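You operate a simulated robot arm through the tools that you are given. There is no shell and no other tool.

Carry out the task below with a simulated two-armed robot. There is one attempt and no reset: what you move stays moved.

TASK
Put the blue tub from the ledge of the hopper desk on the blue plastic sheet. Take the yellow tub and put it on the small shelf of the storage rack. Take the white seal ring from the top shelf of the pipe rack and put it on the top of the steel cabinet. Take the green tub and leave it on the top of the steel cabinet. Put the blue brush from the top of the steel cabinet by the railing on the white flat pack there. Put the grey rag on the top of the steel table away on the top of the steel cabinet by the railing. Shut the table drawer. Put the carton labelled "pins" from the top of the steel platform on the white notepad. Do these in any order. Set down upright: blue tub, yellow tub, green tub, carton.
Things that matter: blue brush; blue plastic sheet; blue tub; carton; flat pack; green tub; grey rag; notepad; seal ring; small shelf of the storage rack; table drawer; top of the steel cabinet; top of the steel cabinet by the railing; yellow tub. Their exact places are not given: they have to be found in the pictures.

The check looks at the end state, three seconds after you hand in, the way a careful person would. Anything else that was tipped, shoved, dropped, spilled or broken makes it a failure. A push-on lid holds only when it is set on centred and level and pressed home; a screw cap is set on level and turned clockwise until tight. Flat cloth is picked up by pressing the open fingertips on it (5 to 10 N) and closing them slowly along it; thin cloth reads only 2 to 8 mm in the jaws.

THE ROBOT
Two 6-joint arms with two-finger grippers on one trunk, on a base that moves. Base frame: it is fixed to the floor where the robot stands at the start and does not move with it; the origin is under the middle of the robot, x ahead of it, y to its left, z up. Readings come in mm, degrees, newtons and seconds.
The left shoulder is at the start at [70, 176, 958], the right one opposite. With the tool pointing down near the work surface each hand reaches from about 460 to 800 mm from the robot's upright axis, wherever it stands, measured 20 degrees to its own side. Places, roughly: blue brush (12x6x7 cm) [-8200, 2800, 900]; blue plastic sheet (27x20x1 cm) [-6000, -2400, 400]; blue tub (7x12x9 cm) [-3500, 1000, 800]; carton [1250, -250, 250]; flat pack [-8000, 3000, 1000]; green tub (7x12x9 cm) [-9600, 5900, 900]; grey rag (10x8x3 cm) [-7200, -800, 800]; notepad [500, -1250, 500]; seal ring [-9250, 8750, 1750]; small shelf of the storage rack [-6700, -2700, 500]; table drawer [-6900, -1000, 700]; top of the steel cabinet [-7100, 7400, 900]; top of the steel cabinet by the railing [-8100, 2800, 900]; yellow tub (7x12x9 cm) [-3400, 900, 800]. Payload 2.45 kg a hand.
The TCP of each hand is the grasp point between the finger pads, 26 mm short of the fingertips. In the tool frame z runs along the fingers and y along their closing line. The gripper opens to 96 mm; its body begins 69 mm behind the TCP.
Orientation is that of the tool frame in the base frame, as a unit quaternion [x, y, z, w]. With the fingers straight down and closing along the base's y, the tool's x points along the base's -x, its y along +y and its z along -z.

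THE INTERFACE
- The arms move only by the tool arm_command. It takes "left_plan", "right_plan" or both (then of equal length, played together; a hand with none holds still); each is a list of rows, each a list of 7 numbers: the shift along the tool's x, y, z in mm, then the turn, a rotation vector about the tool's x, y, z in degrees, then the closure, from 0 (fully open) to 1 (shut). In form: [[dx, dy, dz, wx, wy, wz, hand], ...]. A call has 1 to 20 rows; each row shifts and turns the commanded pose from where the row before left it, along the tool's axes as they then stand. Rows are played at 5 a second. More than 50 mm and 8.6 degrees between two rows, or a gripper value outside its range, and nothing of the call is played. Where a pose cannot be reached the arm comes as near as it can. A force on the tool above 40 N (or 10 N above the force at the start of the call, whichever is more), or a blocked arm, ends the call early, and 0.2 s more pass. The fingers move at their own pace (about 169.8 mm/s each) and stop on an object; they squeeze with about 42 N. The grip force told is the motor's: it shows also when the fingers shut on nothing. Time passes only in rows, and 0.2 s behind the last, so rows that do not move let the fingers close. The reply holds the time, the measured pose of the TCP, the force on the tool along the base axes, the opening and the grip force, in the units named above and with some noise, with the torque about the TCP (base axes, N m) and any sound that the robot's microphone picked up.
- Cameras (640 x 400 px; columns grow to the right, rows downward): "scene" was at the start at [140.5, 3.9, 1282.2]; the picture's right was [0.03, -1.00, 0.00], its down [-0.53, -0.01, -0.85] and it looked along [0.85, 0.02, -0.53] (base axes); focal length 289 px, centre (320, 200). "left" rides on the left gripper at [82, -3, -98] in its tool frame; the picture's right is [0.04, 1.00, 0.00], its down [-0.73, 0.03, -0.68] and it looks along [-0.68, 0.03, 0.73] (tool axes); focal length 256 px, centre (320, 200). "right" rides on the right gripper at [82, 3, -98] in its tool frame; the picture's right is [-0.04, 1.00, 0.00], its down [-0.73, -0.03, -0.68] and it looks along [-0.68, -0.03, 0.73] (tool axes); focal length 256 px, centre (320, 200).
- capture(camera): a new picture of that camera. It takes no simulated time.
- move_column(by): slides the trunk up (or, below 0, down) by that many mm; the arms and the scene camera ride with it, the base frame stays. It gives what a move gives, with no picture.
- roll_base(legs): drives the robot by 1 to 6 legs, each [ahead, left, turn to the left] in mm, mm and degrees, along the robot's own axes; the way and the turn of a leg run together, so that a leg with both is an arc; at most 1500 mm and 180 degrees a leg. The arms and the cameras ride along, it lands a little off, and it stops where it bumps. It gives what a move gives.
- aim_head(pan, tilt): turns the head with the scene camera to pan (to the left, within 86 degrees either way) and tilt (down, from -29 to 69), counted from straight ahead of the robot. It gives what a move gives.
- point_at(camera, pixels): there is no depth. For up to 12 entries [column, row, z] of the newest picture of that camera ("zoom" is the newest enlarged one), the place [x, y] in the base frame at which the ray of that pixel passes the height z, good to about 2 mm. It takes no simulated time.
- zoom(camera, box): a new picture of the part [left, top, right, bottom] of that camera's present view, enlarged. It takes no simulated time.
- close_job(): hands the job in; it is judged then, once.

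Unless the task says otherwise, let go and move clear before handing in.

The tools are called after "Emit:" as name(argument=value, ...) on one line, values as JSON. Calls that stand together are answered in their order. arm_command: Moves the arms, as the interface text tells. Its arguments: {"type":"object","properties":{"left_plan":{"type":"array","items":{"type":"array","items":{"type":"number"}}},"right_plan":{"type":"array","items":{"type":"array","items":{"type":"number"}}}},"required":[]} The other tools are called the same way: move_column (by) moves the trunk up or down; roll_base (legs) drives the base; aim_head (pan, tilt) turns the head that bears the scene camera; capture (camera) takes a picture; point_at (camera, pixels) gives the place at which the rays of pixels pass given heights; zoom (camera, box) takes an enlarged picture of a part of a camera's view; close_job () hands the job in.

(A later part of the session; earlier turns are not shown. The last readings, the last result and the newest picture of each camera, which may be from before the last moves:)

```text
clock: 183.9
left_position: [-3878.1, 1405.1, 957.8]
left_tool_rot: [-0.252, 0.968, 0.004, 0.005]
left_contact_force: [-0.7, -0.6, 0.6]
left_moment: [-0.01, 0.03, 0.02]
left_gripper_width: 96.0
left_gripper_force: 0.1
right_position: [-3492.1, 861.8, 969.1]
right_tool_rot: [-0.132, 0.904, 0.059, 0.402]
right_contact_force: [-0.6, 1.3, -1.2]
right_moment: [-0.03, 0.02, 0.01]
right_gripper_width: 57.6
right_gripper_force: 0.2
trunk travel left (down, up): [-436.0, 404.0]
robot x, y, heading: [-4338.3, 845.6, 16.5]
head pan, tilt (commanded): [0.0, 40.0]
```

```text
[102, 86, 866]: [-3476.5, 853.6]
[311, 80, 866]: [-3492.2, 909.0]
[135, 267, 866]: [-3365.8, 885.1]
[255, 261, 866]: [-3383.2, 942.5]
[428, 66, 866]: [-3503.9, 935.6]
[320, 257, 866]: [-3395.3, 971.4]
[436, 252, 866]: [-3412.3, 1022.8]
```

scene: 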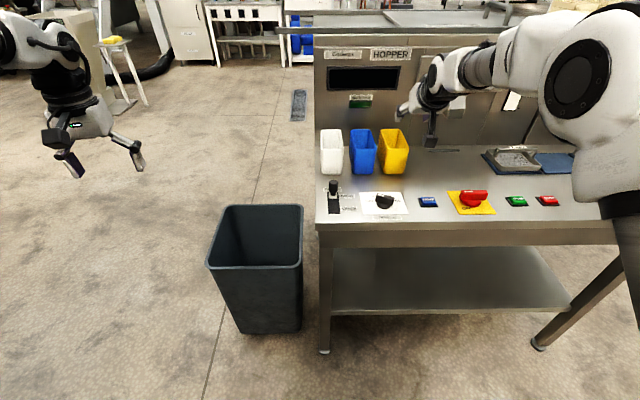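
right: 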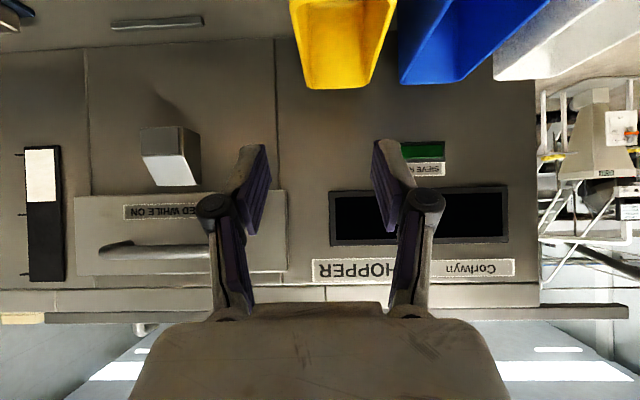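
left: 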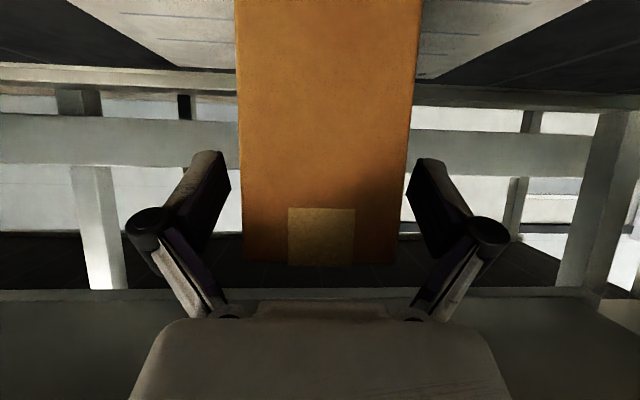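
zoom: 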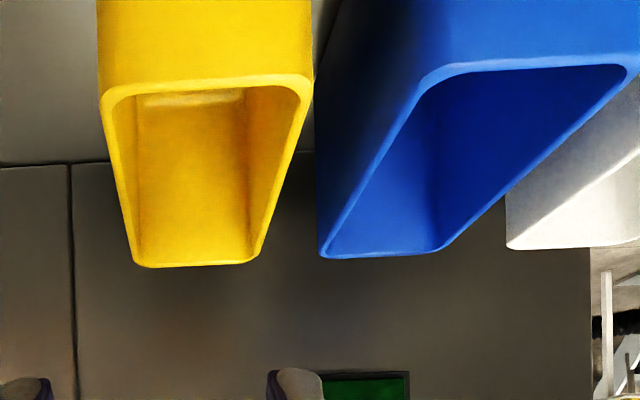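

Both cameras agree on the yellow rim: (-3477,854), (-3493,909), (-3366,888), (-3385,943) at z 866. I'll narrow the jaws to 40 mm and come over the south wall, partway down.

Emit:
arm_command(right_plan=[[-22.3, -4.5, 24.8, 0, 0, 0, 0.58], [-22.3, -4.5, 24.8, 0, 0, 0, 0.58], [22, 0, 20, 0, 0, 0, 0.58], [22, 0, 20, 0, 0, 0, 0.58], [0, 0, 0, 0, 0, 0, 0.58]])

Emit:
capture(camera="right")

Emit:
zoom(camera="scene", box=[330, 80, 490, 180])

```text
clock: 185.1
left_position: [-3877.9, 1404.1, 957.9]
left_tool_rot: [-0.252, 0.968, 0.003, 0.005]
left_contact_force: [0.5, 0.5, 0.4]
left_moment: [0.02, -0.02, 0.01]
left_gripper_width: 96.1
left_gripper_force: 0.1
right_position: [-3425.8, 872.4, 908.4]
right_tool_rot: [-0.132, 0.904, 0.058, 0.402]
right_contact_force: [-0.2, 0.1, -0.4]
right_moment: [0.01, 0.0, -0.01]
right_gripper_width: 40.5
right_gripper_force: 0.0
trunk travel left (down, up): [-436.0, 404.0]
robot x, y, heading: [-4336.7, 850.1, 16.9]
head pan, tilt (commanded): [0.0, 40.0]
```

```text
taken
```

right: 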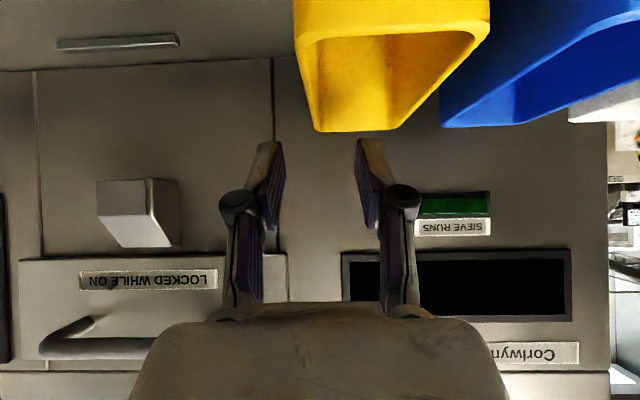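

```text
4.00 times, centred on (410, 130) of scene
```

zoom: 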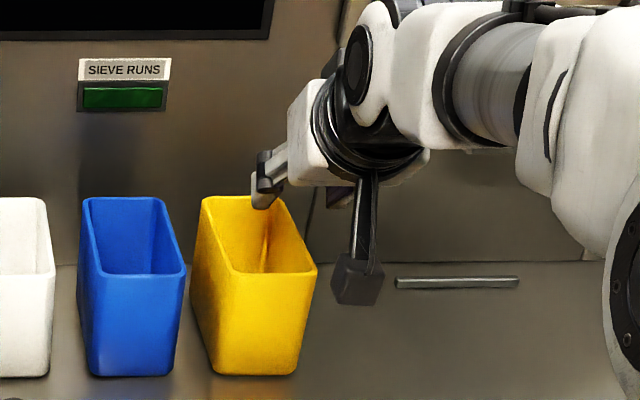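

The jaws straddle the south wall (wall near column 313, jaw centre near 318). I'll go down the last 63 mm.

Emit:
arm_command(right_plan=[[15.6, 0, 14, 0, 0, 0, 0.58], [15.6, 0, 14, 0, 0, 0, 0.58], [15.6, 0, 14, 0, 0, 0, 0.58], [0, 0, 0, 0, 0, 0, 0.58]])

Emit:
capture(camera="right")

Emit:
zoom(camera="scene", box=[330, 80, 490, 180])

```text
clock: 186.1
left_position: [-3878.5, 1405.6, 958.5]
left_tool_rot: [-0.252, 0.968, 0.004, 0.004]
left_contact_force: [-0.5, -0.2, 0.2]
left_moment: [-0.01, 0.0, 0.02]
left_gripper_width: 96.0
left_gripper_force: 0.1
right_position: [-3425.2, 870.4, 845.8]
right_tool_rot: [-0.132, 0.904, 0.059, 0.403]
right_contact_force: [-0.6, -0.1, 0.0]
right_moment: [0.02, 0.01, 0.01]
right_gripper_width: 40.4
right_gripper_force: 0.0
trunk travel left (down, up): [-436.0, 404.0]
robot x, y, heading: [-4337.4, 849.6, 16.9]
head pan, tilt (commanded): [0.0, 40.0]
```

```text
taken
```

right: 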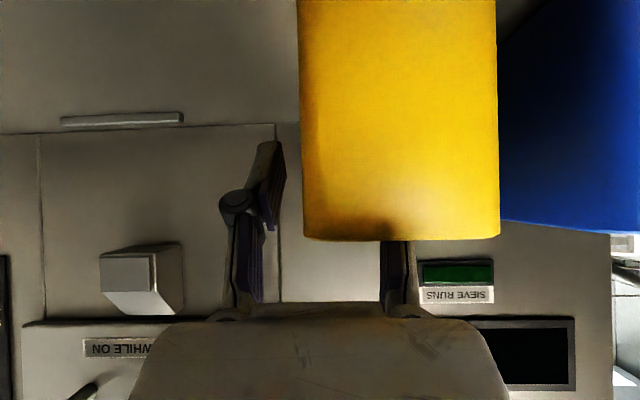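

```text
4.00 times, centred on (410, 130) of scene
```

zoom: 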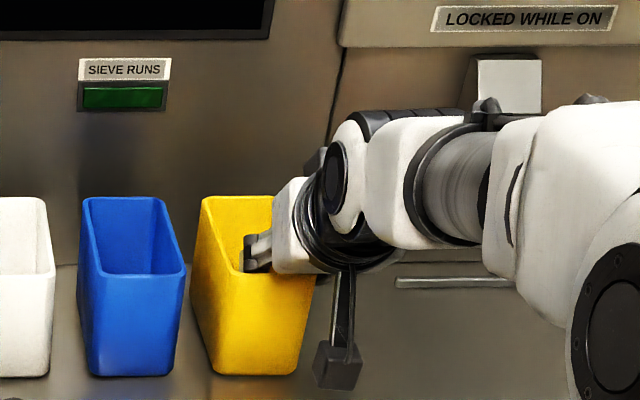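

One finger is inside and one outside. I'll close on the wall.

Emit:
arm_command(right_plan=[[0, 0, 0, 0, 0, 0, 0.8], [0, 0, 0, 0, 0, 0, 1], [0, 0, 0, 0, 0, 0, 1], [0, 0, 0, 0, 0, 0, 1]])

Emit:
arm_command(right_plan=[[-22.3, 0, -20, 0, 0, 0, 1], [-22.3, 0, -20, 0, 0, 0, 1], [-22.3, 0, -20, 0, 0, 0, 1], [0, 0, 0, 0, 0, 0, 1]])

Emit:
capture(camera="right")

Emit:
zoom(camera="scene", box=[310, 80, 470, 180])

```text
clock: 187.1
left_position: [-3878.4, 1405.7, 957.4]
left_tool_rot: [-0.252, 0.968, 0.004, 0.003]
left_contact_force: [-0.1, 0.0, -0.4]
left_moment: [0.01, -0.02, 0.04]
left_gripper_width: 96.2
left_gripper_force: 0.1
right_position: [-3424.2, 870.8, 845.5]
right_tool_rot: [-0.132, 0.905, 0.058, 0.401]
right_contact_force: [0.6, -0.4, -1.0]
right_moment: [-0.02, 0.01, -0.01]
right_gripper_width: 6.1
right_gripper_force: 32.9
trunk travel left (down, up): [-436.0, 404.0]
robot x, y, heading: [-4334.6, 852.5, 16.7]
head pan, tilt (commanded): [0.0, 40.0]
```

```text
clock: 188.1
left_position: [-3878.1, 1404.7, 957.2]
left_tool_rot: [-0.252, 0.968, 0.003, 0.003]
left_contact_force: [0.2, -0.3, 0.4]
left_moment: [-0.02, 0.02, -0.02]
left_gripper_width: 95.8
left_gripper_force: 0.0
right_position: [-3424.5, 872.5, 935.7]
right_tool_rot: [-0.132, 0.905, 0.058, 0.401]
right_contact_force: [0.4, 0.1, -1.3]
right_moment: [-0.02, -0.04, 0.0]
right_gripper_width: 5.9
right_gripper_force: 32.3
trunk travel left (down, up): [-436.0, 404.0]
robot x, y, heading: [-4334.7, 848.2, 16.6]
head pan, tilt (commanded): [0.0, 40.0]
```

```text
taken
```

right: 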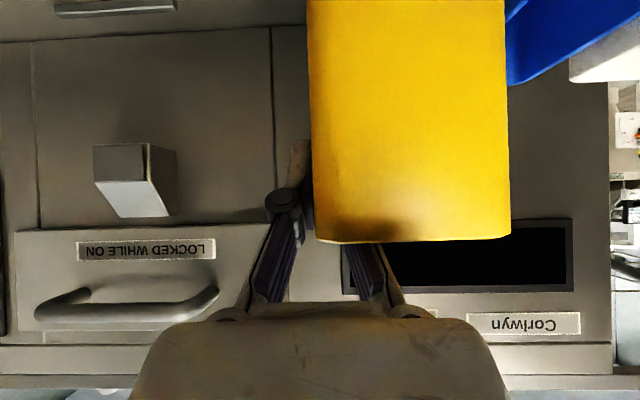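

```text
4.00 times, centred on (390, 130) of scene
```

zoom: 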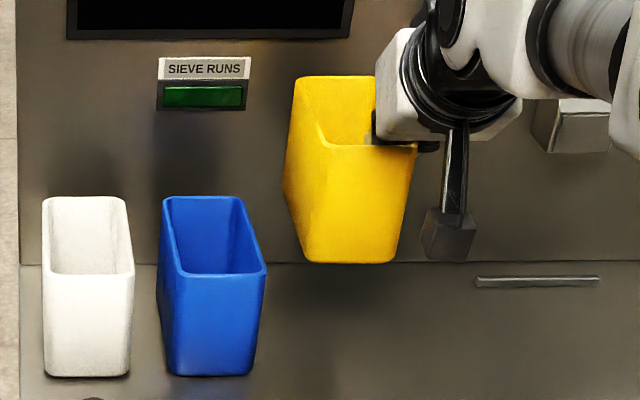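

The yellow tub is lifted and level. I'll raise it a little more, back away, and shape the left arm for the blue tub.

Emit:
arm_command(right_plan=[[-25, 0, -22.5, 0, 0, 0, 1], [-25, 0, -22.5, 0, 0, 0, 1], [0, 0, 0, 0, 0, 0, 1]])

Emit:
roll_base(legs=[[-350, -300, 0]])

Emit:
arm_command(left_plan=[[-20, -30, 0, 0, 0, 6.2, 0], [-20, -30, 0, 0, 0, 6.2, 0], [-35, -30, 0, 0, -8, 0, 0], [-34.7, -30, 4.9, 0, -8, 0, 0], [-33.6, -20, 9.6, 0, -8, 0, 0], [-32, 0, 14.2, 0, -8, 0, 0], [-29.7, 0, 18.5, 0, -8, 0, 0], [-26.8, 0, 22.5, 0, -8, 0, 0], [0, 0, 0, 0, 0, 0, 0]])

Emit:
capture(camera="scene")

Emit:
capture(camera="left")

```text
clock: 188.9
left_position: [-3877.9, 1405.0, 957.8]
left_tool_rot: [-0.252, 0.968, 0.004, 0.003]
left_contact_force: [-0.5, -0.5, 0.6]
left_moment: [-0.01, -0.02, -0.03]
left_gripper_width: 96.1
left_gripper_force: 0.1
right_position: [-3424.9, 872.5, 1002.1]
right_tool_rot: [-0.132, 0.904, 0.059, 0.402]
right_contact_force: [-0.5, 0.1, -1.7]
right_moment: [-0.01, -0.02, 0.01]
right_gripper_width: 6.0
right_gripper_force: 32.3
trunk travel left (down, up): [-436.0, 404.0]
robot x, y, heading: [-4336.6, 850.3, 16.6]
head pan, tilt (commanded): [0.0, 40.0]
```

```text
clock: 191.6
left_position: [-4123.9, 1018.2, 957.9]
left_tool_rot: [-0.248, 0.969, 0.004, 0.004]
left_contact_force: [-0.4, -0.2, -0.3]
left_moment: [0.02, -0.02, -0.01]
left_gripper_width: 95.9
left_gripper_force: 0.0
right_position: [-3673.5, 482.4, 1003.0]
right_tool_rot: [-0.128, 0.905, 0.057, 0.403]
right_contact_force: [0.4, 0.3, -0.1]
right_moment: [-0.01, -0.02, 0.02]
right_gripper_width: 5.9
right_gripper_force: 32.1
trunk travel left (down, up): [-436.0, 404.0]
robot x, y, heading: [-4582.0, 466.7, 16.0]
head pan, tilt (commanded): [0.0, 40.0]
```

```text
clock: 193.6
left_position: [-3926.3, 982.5, 922.4]
left_tool_rot: [-0.157, 0.891, 0.107, 0.412]
left_contact_force: [0.3, 0.5, 0.2]
left_moment: [-0.04, -0.01, 0.0]
left_gripper_width: 95.9
left_gripper_force: 0.0
left hand out of reach, approached as far as the arm can: row 1, 2, 3, 4
right_position: [-3674.6, 481.6, 1001.3]
right_tool_rot: [-0.128, 0.905, 0.056, 0.403]
right_contact_force: [-0.5, -0.3, -0.8]
right_moment: [-0.02, 0.03, 0.01]
right_gripper_width: 6.2
right_gripper_force: 32.7
trunk travel left (down, up): [-436.0, 404.0]
robot x, y, heading: [-4587.6, 465.9, 16.1]
head pan, tilt (commanded): [0.0, 40.0]
```

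```text
taken
```

scene: 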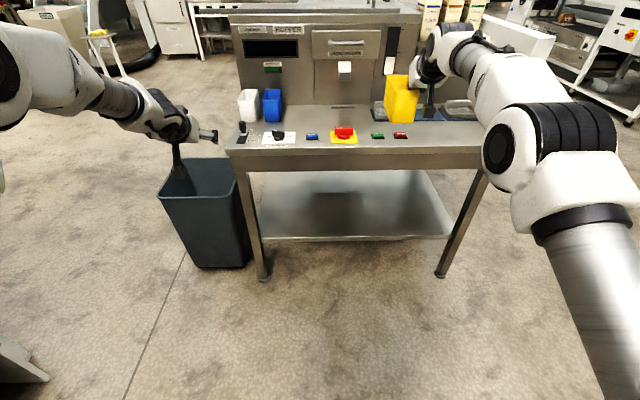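

```text
taken
```

left: 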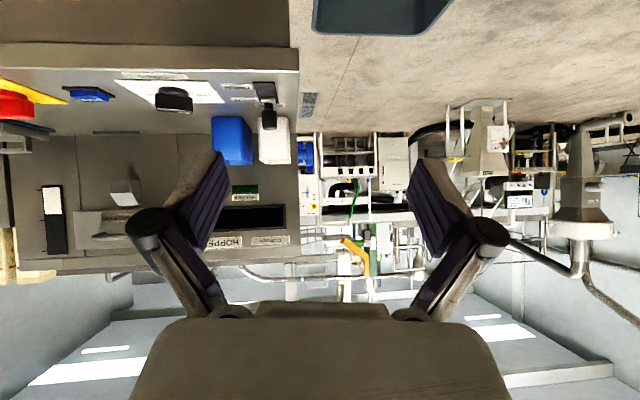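

The left hand is tilted, at a 24° heading with a slight roll. I'll correct it to 17.5°, centre it, and pull the yellow tub back toward me for clearance at the same time.

Emit:
arm_command(left_plan=[[0, 0, 0, 5.4, 2.2, 0, 0], [-20.5, -18.5, 6.75, 0, 0, 0, 0.3], [-20.5, -18.5, 6.75, 0, 0, 0, 0.58], [-20.5, -18.5, 6.75, 0, 0, 0, 0.58], [-20.5, -18.5, 6.75, 0, 0, 0, 0.58], [0, 0, 0, 0, 0, 0, 0.58]], right_plan=[[20, 0, -22.3, 0, 0, 0, 1], [20, 0, -22.3, 0, 0, 0, 1], [20, 0, -22.3, 0, 0, 0, 1], [20, 0, -22.3, 0, 0, 0, 1], [20, 0, -22.3, 0, 0, 0, 1], [0, 0, 0, 0, 0, 0, 1]])

Emit:
capture(camera="scene")

```text
clock: 195.0
left_position: [-3895.6, 995.4, 941.2]
left_tool_rot: [-0.125, 0.899, 0.102, 0.408]
left_contact_force: [-0.1, 0.2, 0.1]
left_moment: [0.04, -0.04, 0.01]
left_gripper_width: 40.6
left_gripper_force: 0.0
left hand out of reach, approached as far as the arm can: row 1, 2, 3, 4, 5
right_position: [-3819.2, 441.4, 1002.1]
right_tool_rot: [-0.128, 0.905, 0.057, 0.402]
right_contact_force: [0.3, 1.6, -0.9]
right_moment: [-0.05, 0.01, -0.02]
right_gripper_width: 6.4
right_gripper_force: 32.5
trunk travel left (down, up): [-436.0, 404.0]
robot x, y, heading: [-4586.8, 467.5, 16.4]
head pan, tilt (commanded): [0.0, 40.0]
```

```text
taken
```

scene: 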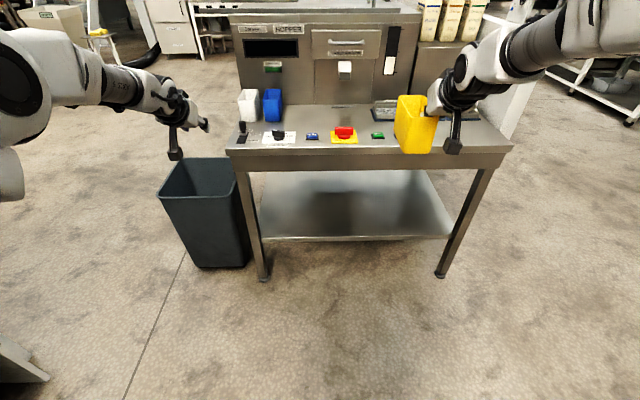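

The left arm is caught against a joint limit in this posture. I'll unwind it back to tool-down further in, and then retry.

Emit:
arm_command(left_plan=[[27, 0, -22, 0, 8, 0, 0.58], [30, 0, -18, 0, 8, 0, 0.58], [32, 0, -14, 0, 8, 0, 0.58], [33, 0, -9, 0, 8, 0, 0.58], [35, 0, -5, 0, 8, 0, 0.58], [35, 0, 0, 0, 8, 0, 0.58], [0, 0, 0, 0, 0, 0, 0.58]])

Emit:
capture(camera="scene")

```text
clock: 196.6
left_position: [-4134.8, 935.8, 880.6]
left_tool_rot: [-0.161, 0.986, 0.046, 0.008]
left_contact_force: [0.5, 0.4, 0.3]
left_moment: [0.01, 0.06, 0.0]
left_gripper_width: 40.3
left_gripper_force: 0.1
left hand out of reach, approached as far as the arm can: row 2, 3, 4, 5, 6
right_position: [-3818.4, 439.8, 1000.5]
right_tool_rot: [-0.128, 0.905, 0.057, 0.401]
right_contact_force: [0.3, -0.3, -1.2]
right_moment: [-0.03, -0.03, -0.01]
right_gripper_width: 5.8
right_gripper_force: 31.7
trunk travel left (down, up): [-436.0, 404.0]
robot x, y, heading: [-4585.2, 464.7, 16.2]
head pan, tilt (commanded): [0.0, 40.0]
```

```text
taken
```

scene: 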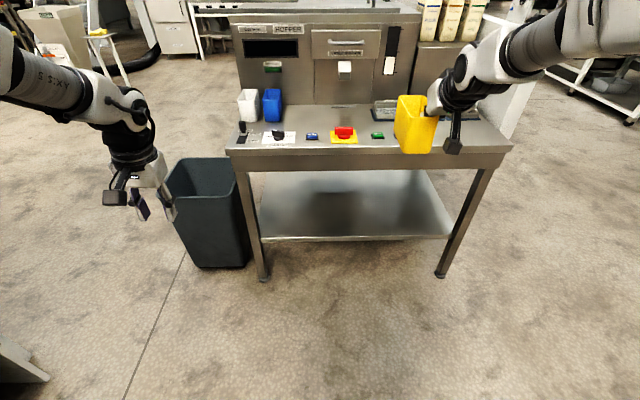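

The left forearm is flipped relative to the start (its printed side shows), which puts the last joint near its stop. In this branch a half-turned hand should be natural, so I'll test which roll direction is free.

Emit:
arm_command(left_plan=[[0, 0, 0, 0, 0, 8.5, 0.58], [0, 0, 0, 0, 0, 8.5, 0.58], [0, 0, 0, 0, 0, 8.5, 0.58], [0, 0, 0, 0, 0, 8.5, 0.58], [0, 0, 0, 0, 0, 0, 0.58]])

```text
clock: 197.8
left_position: [-4253.6, 943.8, 801.3]
left_tool_rot: [0.057, 0.997, 0.052, 0.002]
left_contact_force: [-0.2, -0.7, 0.1]
left_moment: [0.02, 0.03, 0.02]
left_gripper_width: 40.4
left_gripper_force: 0.0
left hand out of reach, approached as far as the arm can: row 1, 2, 3, 4
right_position: [-3818.4, 441.0, 1001.9]
right_tool_rot: [-0.127, 0.905, 0.057, 0.402]
right_contact_force: [-0.9, -0.8, -1.5]
right_moment: [-0.01, -0.01, 0.0]
right_gripper_width: 5.8
right_gripper_force: 31.9
trunk travel left (down, up): [-436.0, 404.0]
robot x, y, heading: [-4588.1, 466.6, 16.2]
head pan, tilt (commanded): [0.0, 40.0]
```

Positive roll is blocked, so I'll lift the hand and roll it the other way.

Emit:
arm_command(left_plan=[[0, 0, -40, 0, 0, -8.5, 0.58], [0, 0, -40, 0, 0, -8.5, 0.58], [0, 0, -30, 0, 0, -8.5, 0.58], [0, 0, 0, 0, 0, -8.5, 0.58], [0, 0, 0, 0, 0, -8.5, 0.58], [0, 0, 0, 0, 0, -8.5, 0.58], [0, 0, 0, 0, 0, -8.5, 0.58], [0, 0, 0, 0, 0, -8.5, 0.58], [0, 0, 0, 0, 0, -8.5, 0.58], [0, 0, 0, 0, 0, -8.5, 0.58], [0, 0, 0, 0, 0, -8.5, 0.58], [0, 0, 0, 0, 0, -8.5, 0.58], [0, 0, 0, 0, 0, 0, 0.58]])

Emit:
arm_command(left_plan=[[0, 0, 0, 0, 0, -8.5, 0.58], [0, 0, 0, 0, 0, -8.5, 0.58], [0, 0, 0, 0, 0, -8.5, 0.58], [0, 0, 0, 0, 0, -8.5, 0.58], [0, 0, 0, 0, 0, -8.5, 0.58], [0, 0, 0, 0, 0, -8.5, 0.58], [0, 0, 0, 0, 0, -8.5, 0.58], [0, 0, 0, 0, 0, -8.5, 0.58], [0, 0, 0, 0, 0, -8.5, 0.58], [0, 0, 0, 0, 0, -8.5, 0.58], [0, 0, 0, 0, 0, -8.5, 0.58], [0, 0, 0, 0, 0, -8.5, 0.58], [0, 0, 0, 0, 0, 0, 0.58]])

Emit:
capture(camera="scene")

```text
clock: 200.6
left_position: [-4254.2, 932.1, 910.8]
left_tool_rot: [0.738, -0.674, -0.031, -0.035]
left_contact_force: [-0.5, -0.1, 0.0]
left_moment: [-0.01, 0.04, 0.01]
left_gripper_width: 40.4
left_gripper_force: 0.0
right_position: [-3819.2, 440.7, 1003.0]
right_tool_rot: [-0.128, 0.905, 0.057, 0.403]
right_contact_force: [-0.3, -0.7, -0.7]
right_moment: [-0.01, 0.01, -0.01]
right_gripper_width: 6.3
right_gripper_force: 32.4
trunk travel left (down, up): [-436.0, 404.0]
robot x, y, heading: [-4587.9, 466.9, 16.1]
head pan, tilt (commanded): [0.0, 40.0]
```

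```text
clock: 203.4
left_position: [-4254.3, 933.7, 911.5]
left_tool_rot: [0.988, 0.148, 0.007, -0.046]
left_contact_force: [1.0, -0.4, -0.1]
left_moment: [0.02, -0.01, 0.0]
left_gripper_width: 40.6
left_gripper_force: 0.1
right_position: [-3820.1, 440.7, 1002.2]
right_tool_rot: [-0.128, 0.905, 0.057, 0.402]
right_contact_force: [-0.1, -1.2, -0.8]
right_moment: [0.0, 0.0, 0.01]
right_gripper_width: 5.9
right_gripper_force: 32.0
trunk travel left (down, up): [-436.0, 404.0]
robot x, y, heading: [-4584.8, 465.5, 16.3]
head pan, tilt (commanded): [0.0, 40.0]
```

```text
taken
```

scene: 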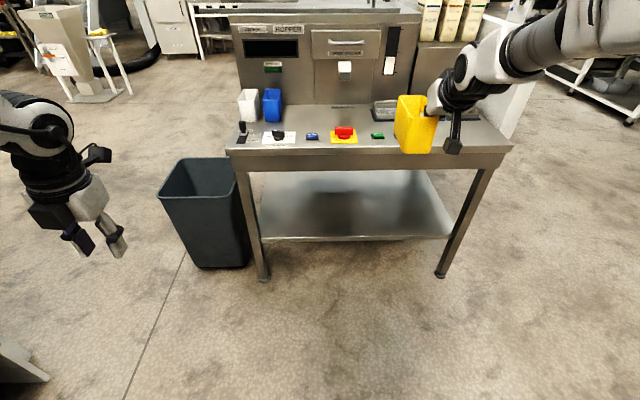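

The hand rolled over without limits and now has its camera on top. I'll tilt it forward while reaching out.

Emit:
arm_command(left_plan=[[40, 12, 0, -5.2, 0, 0, 0.58], [40, 12, 0, 0, 8, 0, 0.58], [39.6, 12, 5.6, 0, 8, 0, 0.58], [38.5, 12, 11, 0, 8, 0, 0.58], [36.5, 12, 16.3, 0, 8, 0, 0.58], [33.9, 12, 21.2, 0, 8, 0, 0.58], [30.6, 12, 25.7, 0, 8, 0, 0.58], [26.8, 12, 29.7, 0, 0, 0, 0.58], [26.8, 12, 29.7, 0, 0, 0, 0.58], [26.8, 12, 29.7, 0, 0, 0, 0.58], [21, 0, -19, 0, 0, 0, 0.58], [21, 0, -19, 0, 0, 0, 0.58], [0, 0, 0, 0, 0, 0, 0.58]])

Emit:
capture(camera="scene")

Emit:
capture(camera="left")

```text
clock: 206.2
left_position: [-3889.6, 917.6, 940.8]
left_tool_rot: [0.893, 0.141, 0.421, -0.077]
left_contact_force: [0.3, 0.0, 0.2]
left_moment: [-0.05, 0.02, -0.01]
left_gripper_width: 40.2
left_gripper_force: 0.1
left hand out of reach, approached as far as the arm can: row 7, 8, 9, 10, 11, 12
right_position: [-3818.8, 441.0, 1002.1]
right_tool_rot: [-0.128, 0.905, 0.057, 0.402]
right_contact_force: [0.8, 0.7, -0.7]
right_moment: [-0.05, -0.01, -0.02]
right_gripper_width: 5.8
right_gripper_force: 31.9
trunk travel left (down, up): [-436.0, 404.0]
robot x, y, heading: [-4589.1, 469.3, 16.0]
head pan, tilt (commanded): [0.0, 40.0]
```

```text
taken
```

scene: 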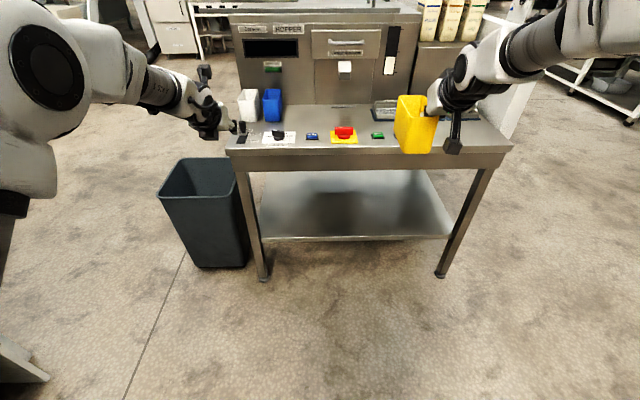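

```text
taken
```

left: 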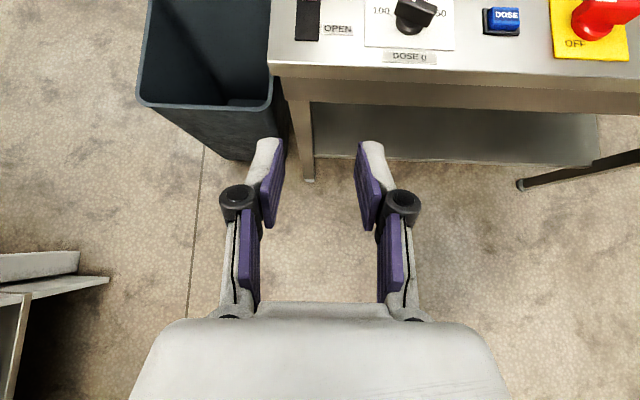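

The left hand is in a good pose: heading 19°, elevation 39°, z 941 with its tips above the rims. I'll drive so that it comes over the blue tub's south wall.

Emit:
roll_base(legs=[[400, -81, 0]])

Emit:
capture(camera="scene")

Emit:
capture(camera="left")

```text
clock: 208.8
left_position: [-3481.9, 949.1, 941.1]
left_tool_rot: [0.893, 0.14, 0.421, -0.076]
left_contact_force: [-0.2, 0.2, -0.6]
left_moment: [0.02, -0.01, -0.03]
left_gripper_width: 40.2
left_gripper_force: 0.0
right_position: [-3410.2, 472.9, 1000.3]
right_tool_rot: [-0.128, 0.905, 0.057, 0.402]
right_contact_force: [-0.9, -0.3, -0.7]
right_moment: [-0.02, 0.03, 0.0]
right_gripper_width: 6.1
right_gripper_force: 32.2
trunk travel left (down, up): [-436.0, 404.0]
robot x, y, heading: [-4175.2, 498.7, 16.3]
head pan, tilt (commanded): [0.0, 40.0]
```

```text
taken
```

scene: 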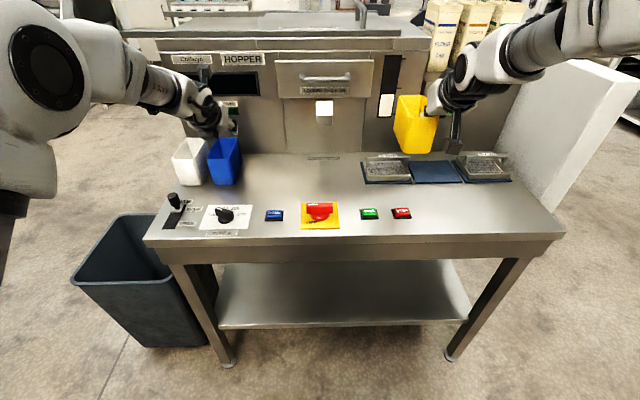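

```text
taken
```

left: 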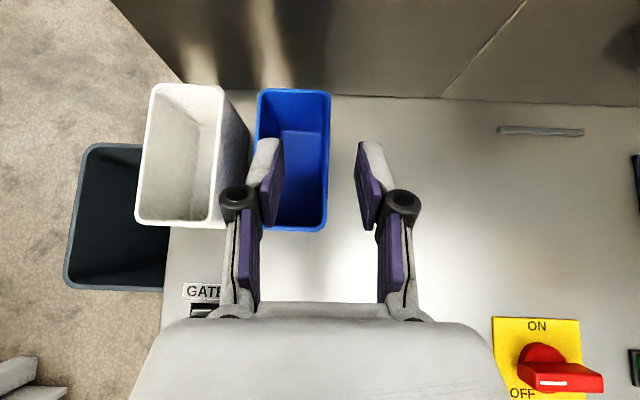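

The top camera shows the blue tub between columns 257 and 330, with the jaws straddling its right wall. I'll measure the rim.

Emit:
zoom(camera="left", box=[200, 70, 440, 220])

Emit:
point_at(camera="left", pixels=[[325, 230, 866], [330, 93, 866], [258, 91, 866], [322, 212, 866], [135, 222, 866], [224, 226, 866]])

```text
2.67 times, centred on (320, 145) of left
```

zoom: 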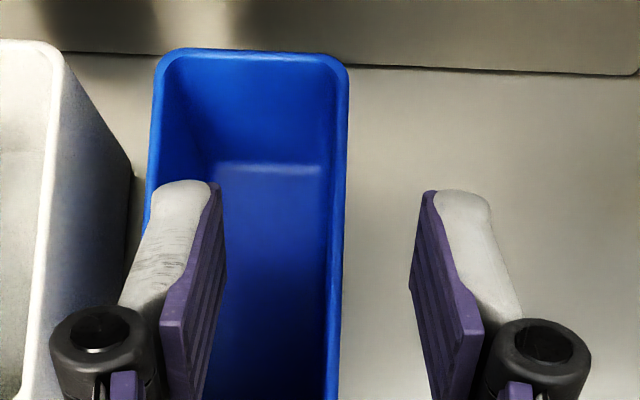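

```text
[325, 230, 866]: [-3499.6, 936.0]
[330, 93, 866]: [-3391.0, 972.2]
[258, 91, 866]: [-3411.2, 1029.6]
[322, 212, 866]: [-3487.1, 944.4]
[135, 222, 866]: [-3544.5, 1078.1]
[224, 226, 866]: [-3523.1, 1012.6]
```

I'll move onto the wall position and go down halfway.

Emit:
arm_command(left_plan=[[21.5, 3.9, 26.2, 0, 0, 0, 0.58], [-18.6, 0.4, 15.2, 0, 0, 0, 0.58], [-18.6, 0.4, 15.2, 0, 0, 0, 0.58], [0, 0, 0, 0, 0, 0, 0.58]])

Emit:
capture(camera="left")

```text
clock: 209.8
left_position: [-3453.2, 952.1, 890.4]
left_tool_rot: [0.892, 0.141, 0.422, -0.078]
left_contact_force: [0.1, 0.4, 0.6]
left_moment: [-0.01, 0.01, 0.01]
left_gripper_width: 40.4
left_gripper_force: 0.1
left hand out of reach, approached as far as the arm can: row 1
right_position: [-3411.6, 473.0, 1002.0]
right_tool_rot: [-0.127, 0.905, 0.056, 0.403]
right_contact_force: [0.1, 0.0, -0.9]
right_moment: [-0.01, -0.02, 0.05]
right_gripper_width: 6.1
right_gripper_force: 32.3
trunk travel left (down, up): [-436.0, 404.0]
robot x, y, heading: [-4175.2, 497.9, 15.9]
head pan, tilt (commanded): [0.0, 40.0]
```

```text
taken
```

left: 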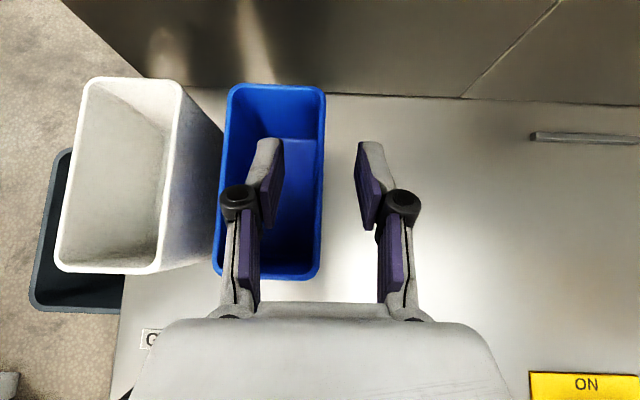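

The inner finger is over the tub. I'll narrow the jaws to 28 mm so its knuckle clears the far wall, then go down the rest.

Emit:
arm_command(left_plan=[[-10.5, -0.5, 11.1, 0, 0, 0, 0.71], [-10.5, -0.5, 11.1, 0, 0, 0, 0.71], [-10.5, -0.5, 11.1, 0, 0, 0, 0.71], [0, 0, 0, 0, 0, 0, 0.71]])

Emit:
capture(camera="left")

```text
clock: 210.8
left_position: [-3448.2, 958.0, 844.3]
left_tool_rot: [0.893, 0.141, 0.42, -0.077]
left_contact_force: [0.3, -0.3, 0.6]
left_moment: [0.0, -0.01, -0.02]
left_gripper_width: 27.9
left_gripper_force: 0.0
right_position: [-3411.4, 471.7, 1003.4]
right_tool_rot: [-0.128, 0.905, 0.057, 0.402]
right_contact_force: [-0.2, 0.2, -0.8]
right_moment: [-0.02, 0.02, -0.04]
right_gripper_width: 6.1
right_gripper_force: 31.9
trunk travel left (down, up): [-436.0, 404.0]
robot x, y, heading: [-4181.5, 501.0, 16.0]
head pan, tilt (commanded): [0.0, 40.0]
```

```text
taken
```

left: 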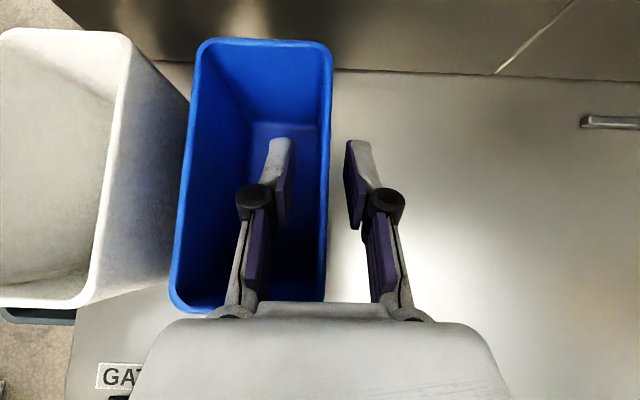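

The wall is between the pads. I'll close and lift.

Emit:
arm_command(left_plan=[[0, 0, 0, 0, 0, 0, 0.85], [0, 0, 0, 0, 0, 0, 1], [0, 0, 0, 0, 0, 0, 1], [0, 0, 0, 0, 0, 0, 1]])

Emit:
arm_command(left_plan=[[15.5, 0, -12.7, 0, 0, 0, 1], [31, 0, -25.4, 0, 0, 0, 1], [31, 0, -25.4, 0, 0, 0, 1], [0, 0, 0, 0, 0, 0, 1]])

Emit:
capture(camera="left")

Emit:
capture(camera="scene")

```text
clock: 211.8
left_position: [-3448.5, 956.7, 843.5]
left_tool_rot: [0.893, 0.142, 0.421, -0.078]
left_contact_force: [-0.2, 0.0, 0.0]
left_moment: [-0.01, -0.01, 0.01]
left_gripper_width: 6.0
left_gripper_force: 32.8
right_position: [-3410.3, 472.9, 1001.5]
right_tool_rot: [-0.128, 0.905, 0.057, 0.402]
right_contact_force: [-0.7, 0.0, -1.0]
right_moment: [-0.05, -0.03, 0.0]
right_gripper_width: 6.0
right_gripper_force: 32.3
trunk travel left (down, up): [-436.0, 404.0]
robot x, y, heading: [-4178.6, 496.2, 16.2]
head pan, tilt (commanded): [0.0, 40.0]
```

```text
clock: 212.8
left_position: [-3449.7, 953.0, 938.0]
left_tool_rot: [0.891, 0.143, 0.423, -0.083]
left_contact_force: [-0.5, 0.3, -0.6]
left_moment: [-0.03, 0.0, 0.0]
left_gripper_width: 6.1
left_gripper_force: 32.2
left hand out of reach, approached as far as the arm can: row 3
right_position: [-3411.6, 473.4, 1001.0]
right_tool_rot: [-0.128, 0.905, 0.057, 0.402]
right_contact_force: [-0.1, 0.3, 0.1]
right_moment: [-0.03, 0.03, -0.01]
right_gripper_width: 6.0
right_gripper_force: 32.3
trunk travel left (down, up): [-436.0, 404.0]
robot x, y, heading: [-4178.9, 495.8, 16.2]
head pan, tilt (commanded): [0.0, 40.0]
```

```text
taken
```

left: 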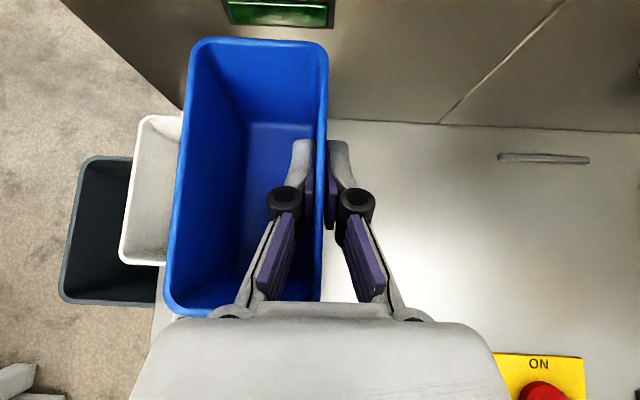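

```text
taken
```

scene: 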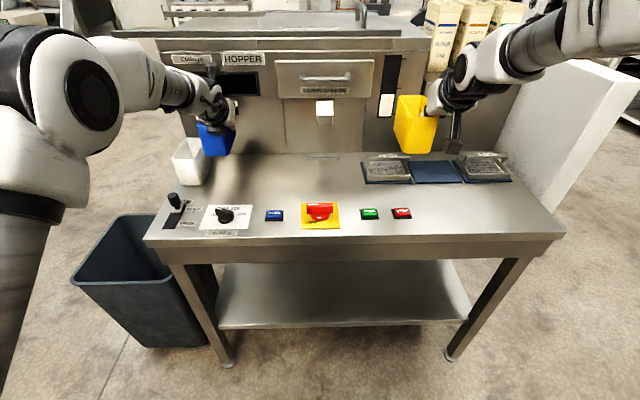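

Both tubs are held. I'll raise a little, back out from the desk and turn toward the rack.

Emit:
move_column(by=60)

Emit:
roll_base(legs=[[-500, 0, 0], [0, 0, -93], [585, -1097, 0], [586, -1098, 0]])

Emit:
aim_head(pan=0, tilt=35)

Emit:
capture(camera="scene")

```text
clock: 213.8
left_position: [-3450.2, 953.0, 997.7]
left_tool_rot: [0.891, 0.143, 0.422, -0.083]
left_contact_force: [0.4, 0.5, -0.9]
left_moment: [-0.01, -0.04, 0.01]
left_gripper_width: 6.2
left_gripper_force: 32.9
right_position: [-3411.1, 473.2, 1062.0]
right_tool_rot: [-0.127, 0.905, 0.057, 0.402]
right_contact_force: [0.1, 0.1, -0.9]
right_moment: [0.0, -0.02, 0.0]
right_gripper_width: 6.0
right_gripper_force: 32.0
trunk travel left (down, up): [-496.0, 344.0]
robot x, y, heading: [-4177.4, 497.8, 15.8]
head pan, tilt (commanded): [0.0, 40.0]
```

```text
clock: 232.4
left_position: [-6129.4, -2023.6, 998.4]
left_tool_rot: [0.713, -0.554, 0.35, 0.251]
left_contact_force: [-1.0, 0.0, -0.8]
left_moment: [-0.02, 0.01, -0.02]
left_gripper_width: 6.1
left_gripper_force: 32.1
right_position: [-6610.9, -2029.8, 1062.2]
right_tool_rot: [0.575, 0.71, -0.255, 0.315]
right_contact_force: [-0.5, 0.5, -0.6]
right_moment: [0.02, 0.0, -0.01]
right_gripper_width: 5.8
right_gripper_force: 33.0
trunk travel left (down, up): [-496.0, 344.0]
robot x, y, heading: [-6529.1, -1263.0, -77.9]
head pan, tilt (commanded): [0.0, 40.0]
```

```text
clock: 233.0
left_position: [-6130.6, -2022.1, 998.1]
left_tool_rot: [0.712, -0.554, 0.35, 0.253]
left_contact_force: [0.0, 0.6, -0.8]
left_moment: [0.01, 0.0, 0.0]
left_gripper_width: 6.3
left_gripper_force: 32.0
right_position: [-6611.9, -2029.6, 1061.5]
right_tool_rot: [0.576, 0.71, -0.256, 0.315]
right_contact_force: [1.2, 0.2, -0.7]
right_moment: [-0.02, 0.05, 0.01]
right_gripper_width: 6.3
right_gripper_force: 32.4
trunk travel left (down, up): [-496.0, 344.0]
robot x, y, heading: [-6532.9, -1267.9, -77.8]
head pan, tilt (commanded): [0.0, 35.0]
```

```text
taken
```

scene: 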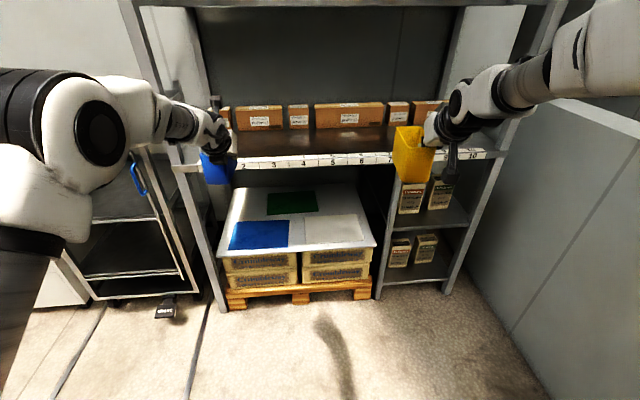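

The rack is in view. I'll zoom on the blue sheet and the small shelf to refine their positions.

Emit:
zoom(camera="scene", box=[200, 150, 400, 275])

Emit:
point_at(camera="zoom", pixels=[[113, 224, 412], [287, 221, 412], [283, 305, 412], [94, 317, 412], [113, 224, 400], [94, 317, 400], [287, 221, 400], [283, 305, 400]])

Emit:
zoom(camera="scene", box=[370, 140, 500, 270])

```text
3.20 times, centred on (300, 212) of scene
```

zoom: 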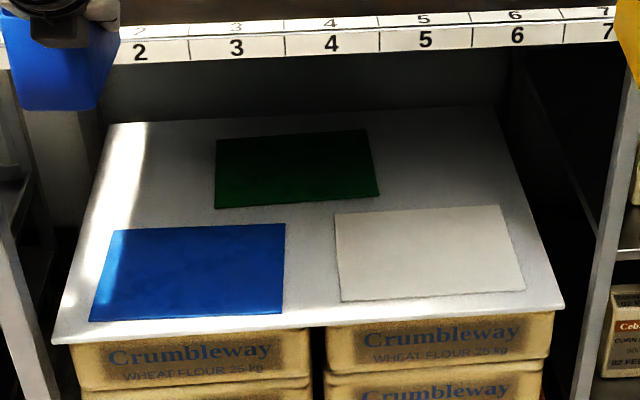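

```text
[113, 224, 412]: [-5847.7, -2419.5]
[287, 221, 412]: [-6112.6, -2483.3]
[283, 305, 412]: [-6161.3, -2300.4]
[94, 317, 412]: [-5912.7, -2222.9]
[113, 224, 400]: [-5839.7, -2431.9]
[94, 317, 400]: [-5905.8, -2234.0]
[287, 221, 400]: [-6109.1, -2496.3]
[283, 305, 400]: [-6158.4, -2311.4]
```

```text
3.08 times, centred on (435, 205) of scene
```

zoom: 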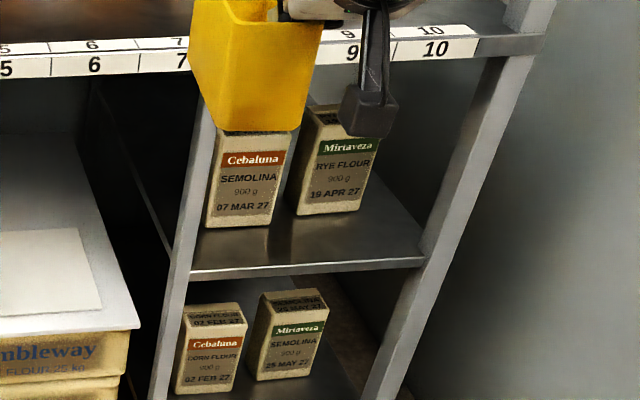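

Emit:
point_at(camera="scene", pixels=[[392.8, 229.4, 500], [469, 225, 500], [398.3, 213.4, 500], [419, 212.8, 500], [428.2, 209.5, 500], [445.4, 208.6, 500], [453.8, 198.5, 500], [469, 225, 490], [392.8, 229.4, 490]])

```text
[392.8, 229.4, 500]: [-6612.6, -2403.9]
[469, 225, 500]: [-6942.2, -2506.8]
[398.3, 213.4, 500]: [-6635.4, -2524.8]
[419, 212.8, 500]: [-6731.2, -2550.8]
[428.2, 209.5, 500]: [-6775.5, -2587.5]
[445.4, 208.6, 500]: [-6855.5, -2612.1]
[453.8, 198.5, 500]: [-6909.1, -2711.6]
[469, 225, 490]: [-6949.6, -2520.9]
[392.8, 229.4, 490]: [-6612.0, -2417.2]
```

Sheet centre ≈(-6012,-2350). The small shelf has about 127 mm free in front of the rye packet. First comes the blue tub, so I'll tuck the yellow hand back and up and lower the trunk.

Emit:
arm_command(right_plan=[[3.2, 0, -41, 0, 0, 0, 1], [3.2, 0, -41, 0, 0, 0, 1], [3.2, 0, -41, 0, 0, 0, 1], [3.2, 0, -41, 0, 0, 0, 1], [0, 0, 0, 0, 0, 0, 1]])

Emit:
move_column(by=-465)

Emit:
capture(camera="scene")

Emit:
capture(camera="left")

```text
clock: 234.2
left_position: [-6129.4, -2022.6, 998.2]
left_tool_rot: [0.712, -0.555, 0.349, 0.253]
left_contact_force: [0.3, 0.1, -1.0]
left_moment: [0.02, 0.03, 0.0]
left_gripper_width: 6.4
left_gripper_force: 32.1
right_position: [-6633.3, -1926.4, 1156.7]
right_tool_rot: [0.575, 0.711, -0.255, 0.315]
right_contact_force: [-0.2, -0.4, -0.9]
right_moment: [0.0, 0.04, 0.03]
right_gripper_width: 6.0
right_gripper_force: 31.7
right hand out of reach, approached as far as the arm can: row 4
trunk travel left (down, up): [-496.0, 344.0]
robot x, y, heading: [-6529.7, -1265.7, -77.9]
head pan, tilt (commanded): [0.0, 35.0]
```

```text
refused: -465 is not a number from -400 to 400
```

```text
taken
```

scene: 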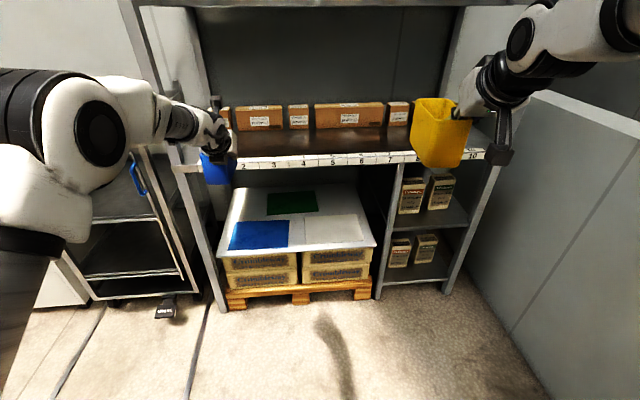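

```text
taken
```

left: 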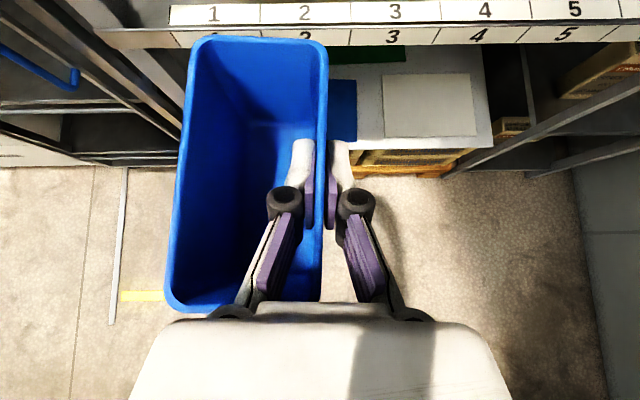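

Emit:
move_column(by=-400)

Emit:
move_column(by=-60)

Emit:
capture(camera="scene")

Emit:
capture(camera="left")

```text
clock: 238.1
left_position: [-6130.0, -2022.7, 598.3]
left_tool_rot: [0.712, -0.555, 0.349, 0.252]
left_contact_force: [-1.5, -0.1, -0.3]
left_moment: [-0.03, 0.02, -0.03]
left_gripper_width: 5.9
left_gripper_force: 32.3
right_position: [-6633.8, -1925.4, 757.3]
right_tool_rot: [0.575, 0.71, -0.255, 0.315]
right_contact_force: [0.3, 0.3, -0.7]
right_moment: [-0.01, 0.03, -0.01]
right_gripper_width: 5.9
right_gripper_force: 32.1
trunk travel left (down, up): [-96.0, 744.0]
robot x, y, heading: [-6536.2, -1262.2, -78.0]
head pan, tilt (commanded): [0.0, 35.0]
```

```text
clock: 239.1
left_position: [-6130.7, -2022.1, 538.4]
left_tool_rot: [0.712, -0.554, 0.35, 0.253]
left_contact_force: [-0.9, -0.3, -0.9]
left_moment: [0.01, 0.04, -0.02]
left_gripper_width: 6.0
left_gripper_force: 32.2
right_position: [-6633.9, -1926.0, 696.8]
right_tool_rot: [0.576, 0.71, -0.256, 0.315]
right_contact_force: [0.6, 0.0, -1.3]
right_moment: [0.01, 0.05, 0.03]
right_gripper_width: 6.1
right_gripper_force: 32.3
trunk travel left (down, up): [-36.0, 804.0]
robot x, y, heading: [-6534.3, -1270.7, -78.1]
head pan, tilt (commanded): [0.0, 35.0]
```

```text
taken
```

scene: 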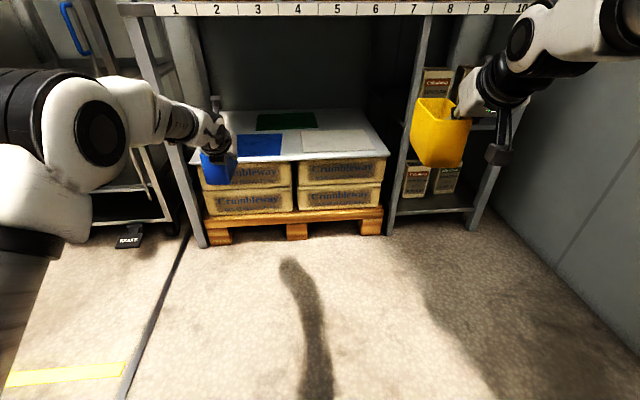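

```text
taken
```

left: 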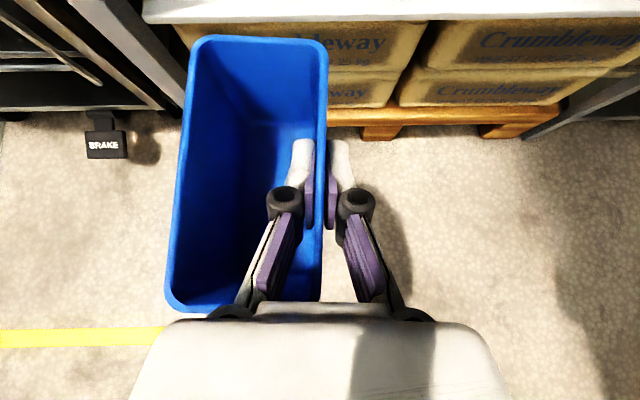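

I'll triangulate the sheet once more from this lower viewpoint.

Emit:
zoom(camera="scene", box=[200, 90, 400, 215])

Emit:
point_at(camera="zoom", pixels=[[128, 142, 412], [264, 138, 412], [262, 211, 412], [115, 216, 412], [264, 138, 400], [262, 211, 400], [264, 138, 424], [262, 211, 424]])

```text
3.20 times, centred on (300, 152) of scene
```

zoom: 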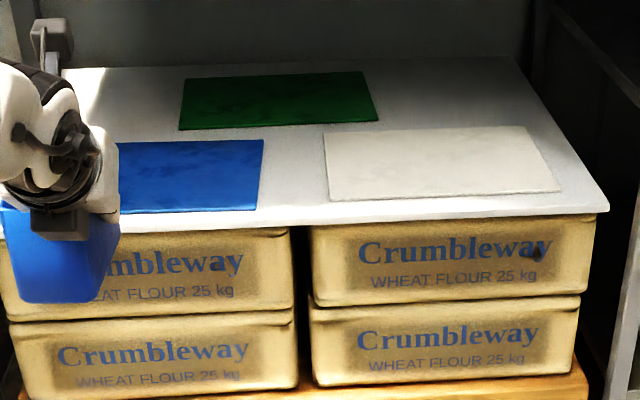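

```text
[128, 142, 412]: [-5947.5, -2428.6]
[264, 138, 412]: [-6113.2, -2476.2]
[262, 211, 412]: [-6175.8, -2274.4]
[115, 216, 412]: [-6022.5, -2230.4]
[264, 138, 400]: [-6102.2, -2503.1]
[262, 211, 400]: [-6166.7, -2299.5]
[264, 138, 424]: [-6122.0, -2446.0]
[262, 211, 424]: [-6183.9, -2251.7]
```

Two views give a sheet centre of (-6005,-2364) at z≈403. I'll drive in to bring the blue tub over it.

Emit:
roll_base(legs=[[362, 24, 0]])

Emit:
capture(camera="left")

Emit:
capture(camera="scene")

```text
clock: 241.4
left_position: [-6037.2, -2382.5, 537.1]
left_tool_rot: [0.71, -0.557, 0.348, 0.254]
left_contact_force: [-0.5, -0.2, -1.9]
left_moment: [0.02, 0.03, 0.0]
left_gripper_width: 6.0
left_gripper_force: 32.1
right_position: [-6540.4, -2279.9, 696.7]
right_tool_rot: [0.578, 0.707, -0.258, 0.315]
right_contact_force: [-0.1, 0.9, -1.0]
right_moment: [-0.01, 0.03, 0.01]
right_gripper_width: 5.8
right_gripper_force: 32.4
trunk travel left (down, up): [-36.0, 804.0]
robot x, y, heading: [-6430.6, -1618.8, -78.5]
head pan, tilt (commanded): [0.0, 35.0]
```

```text
taken
```

left: 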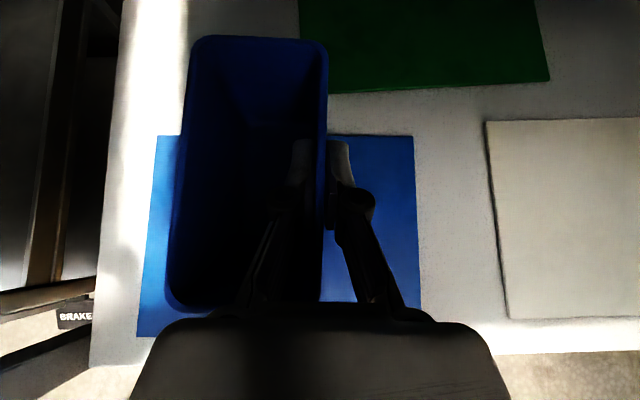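

```text
taken
```

scene: 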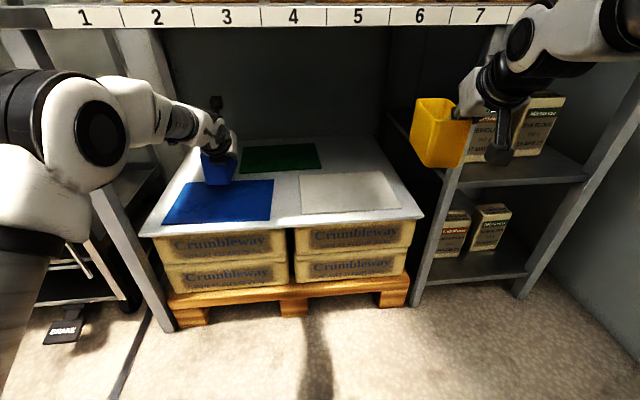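

Emit:
point_at(camera="left", pixels=[[157, 136, 403], [413, 135, 403], [137, 336, 403], [420, 305, 403], [328, 60, 559], [195, 45, 559], [170, 300, 559], [322, 300, 559]])

```text
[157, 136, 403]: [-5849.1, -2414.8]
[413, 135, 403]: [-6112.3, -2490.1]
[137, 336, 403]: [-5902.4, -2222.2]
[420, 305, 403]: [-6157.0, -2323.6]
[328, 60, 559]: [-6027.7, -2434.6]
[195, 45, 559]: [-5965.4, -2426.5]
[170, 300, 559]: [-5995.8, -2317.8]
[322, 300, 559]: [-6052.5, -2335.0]
```

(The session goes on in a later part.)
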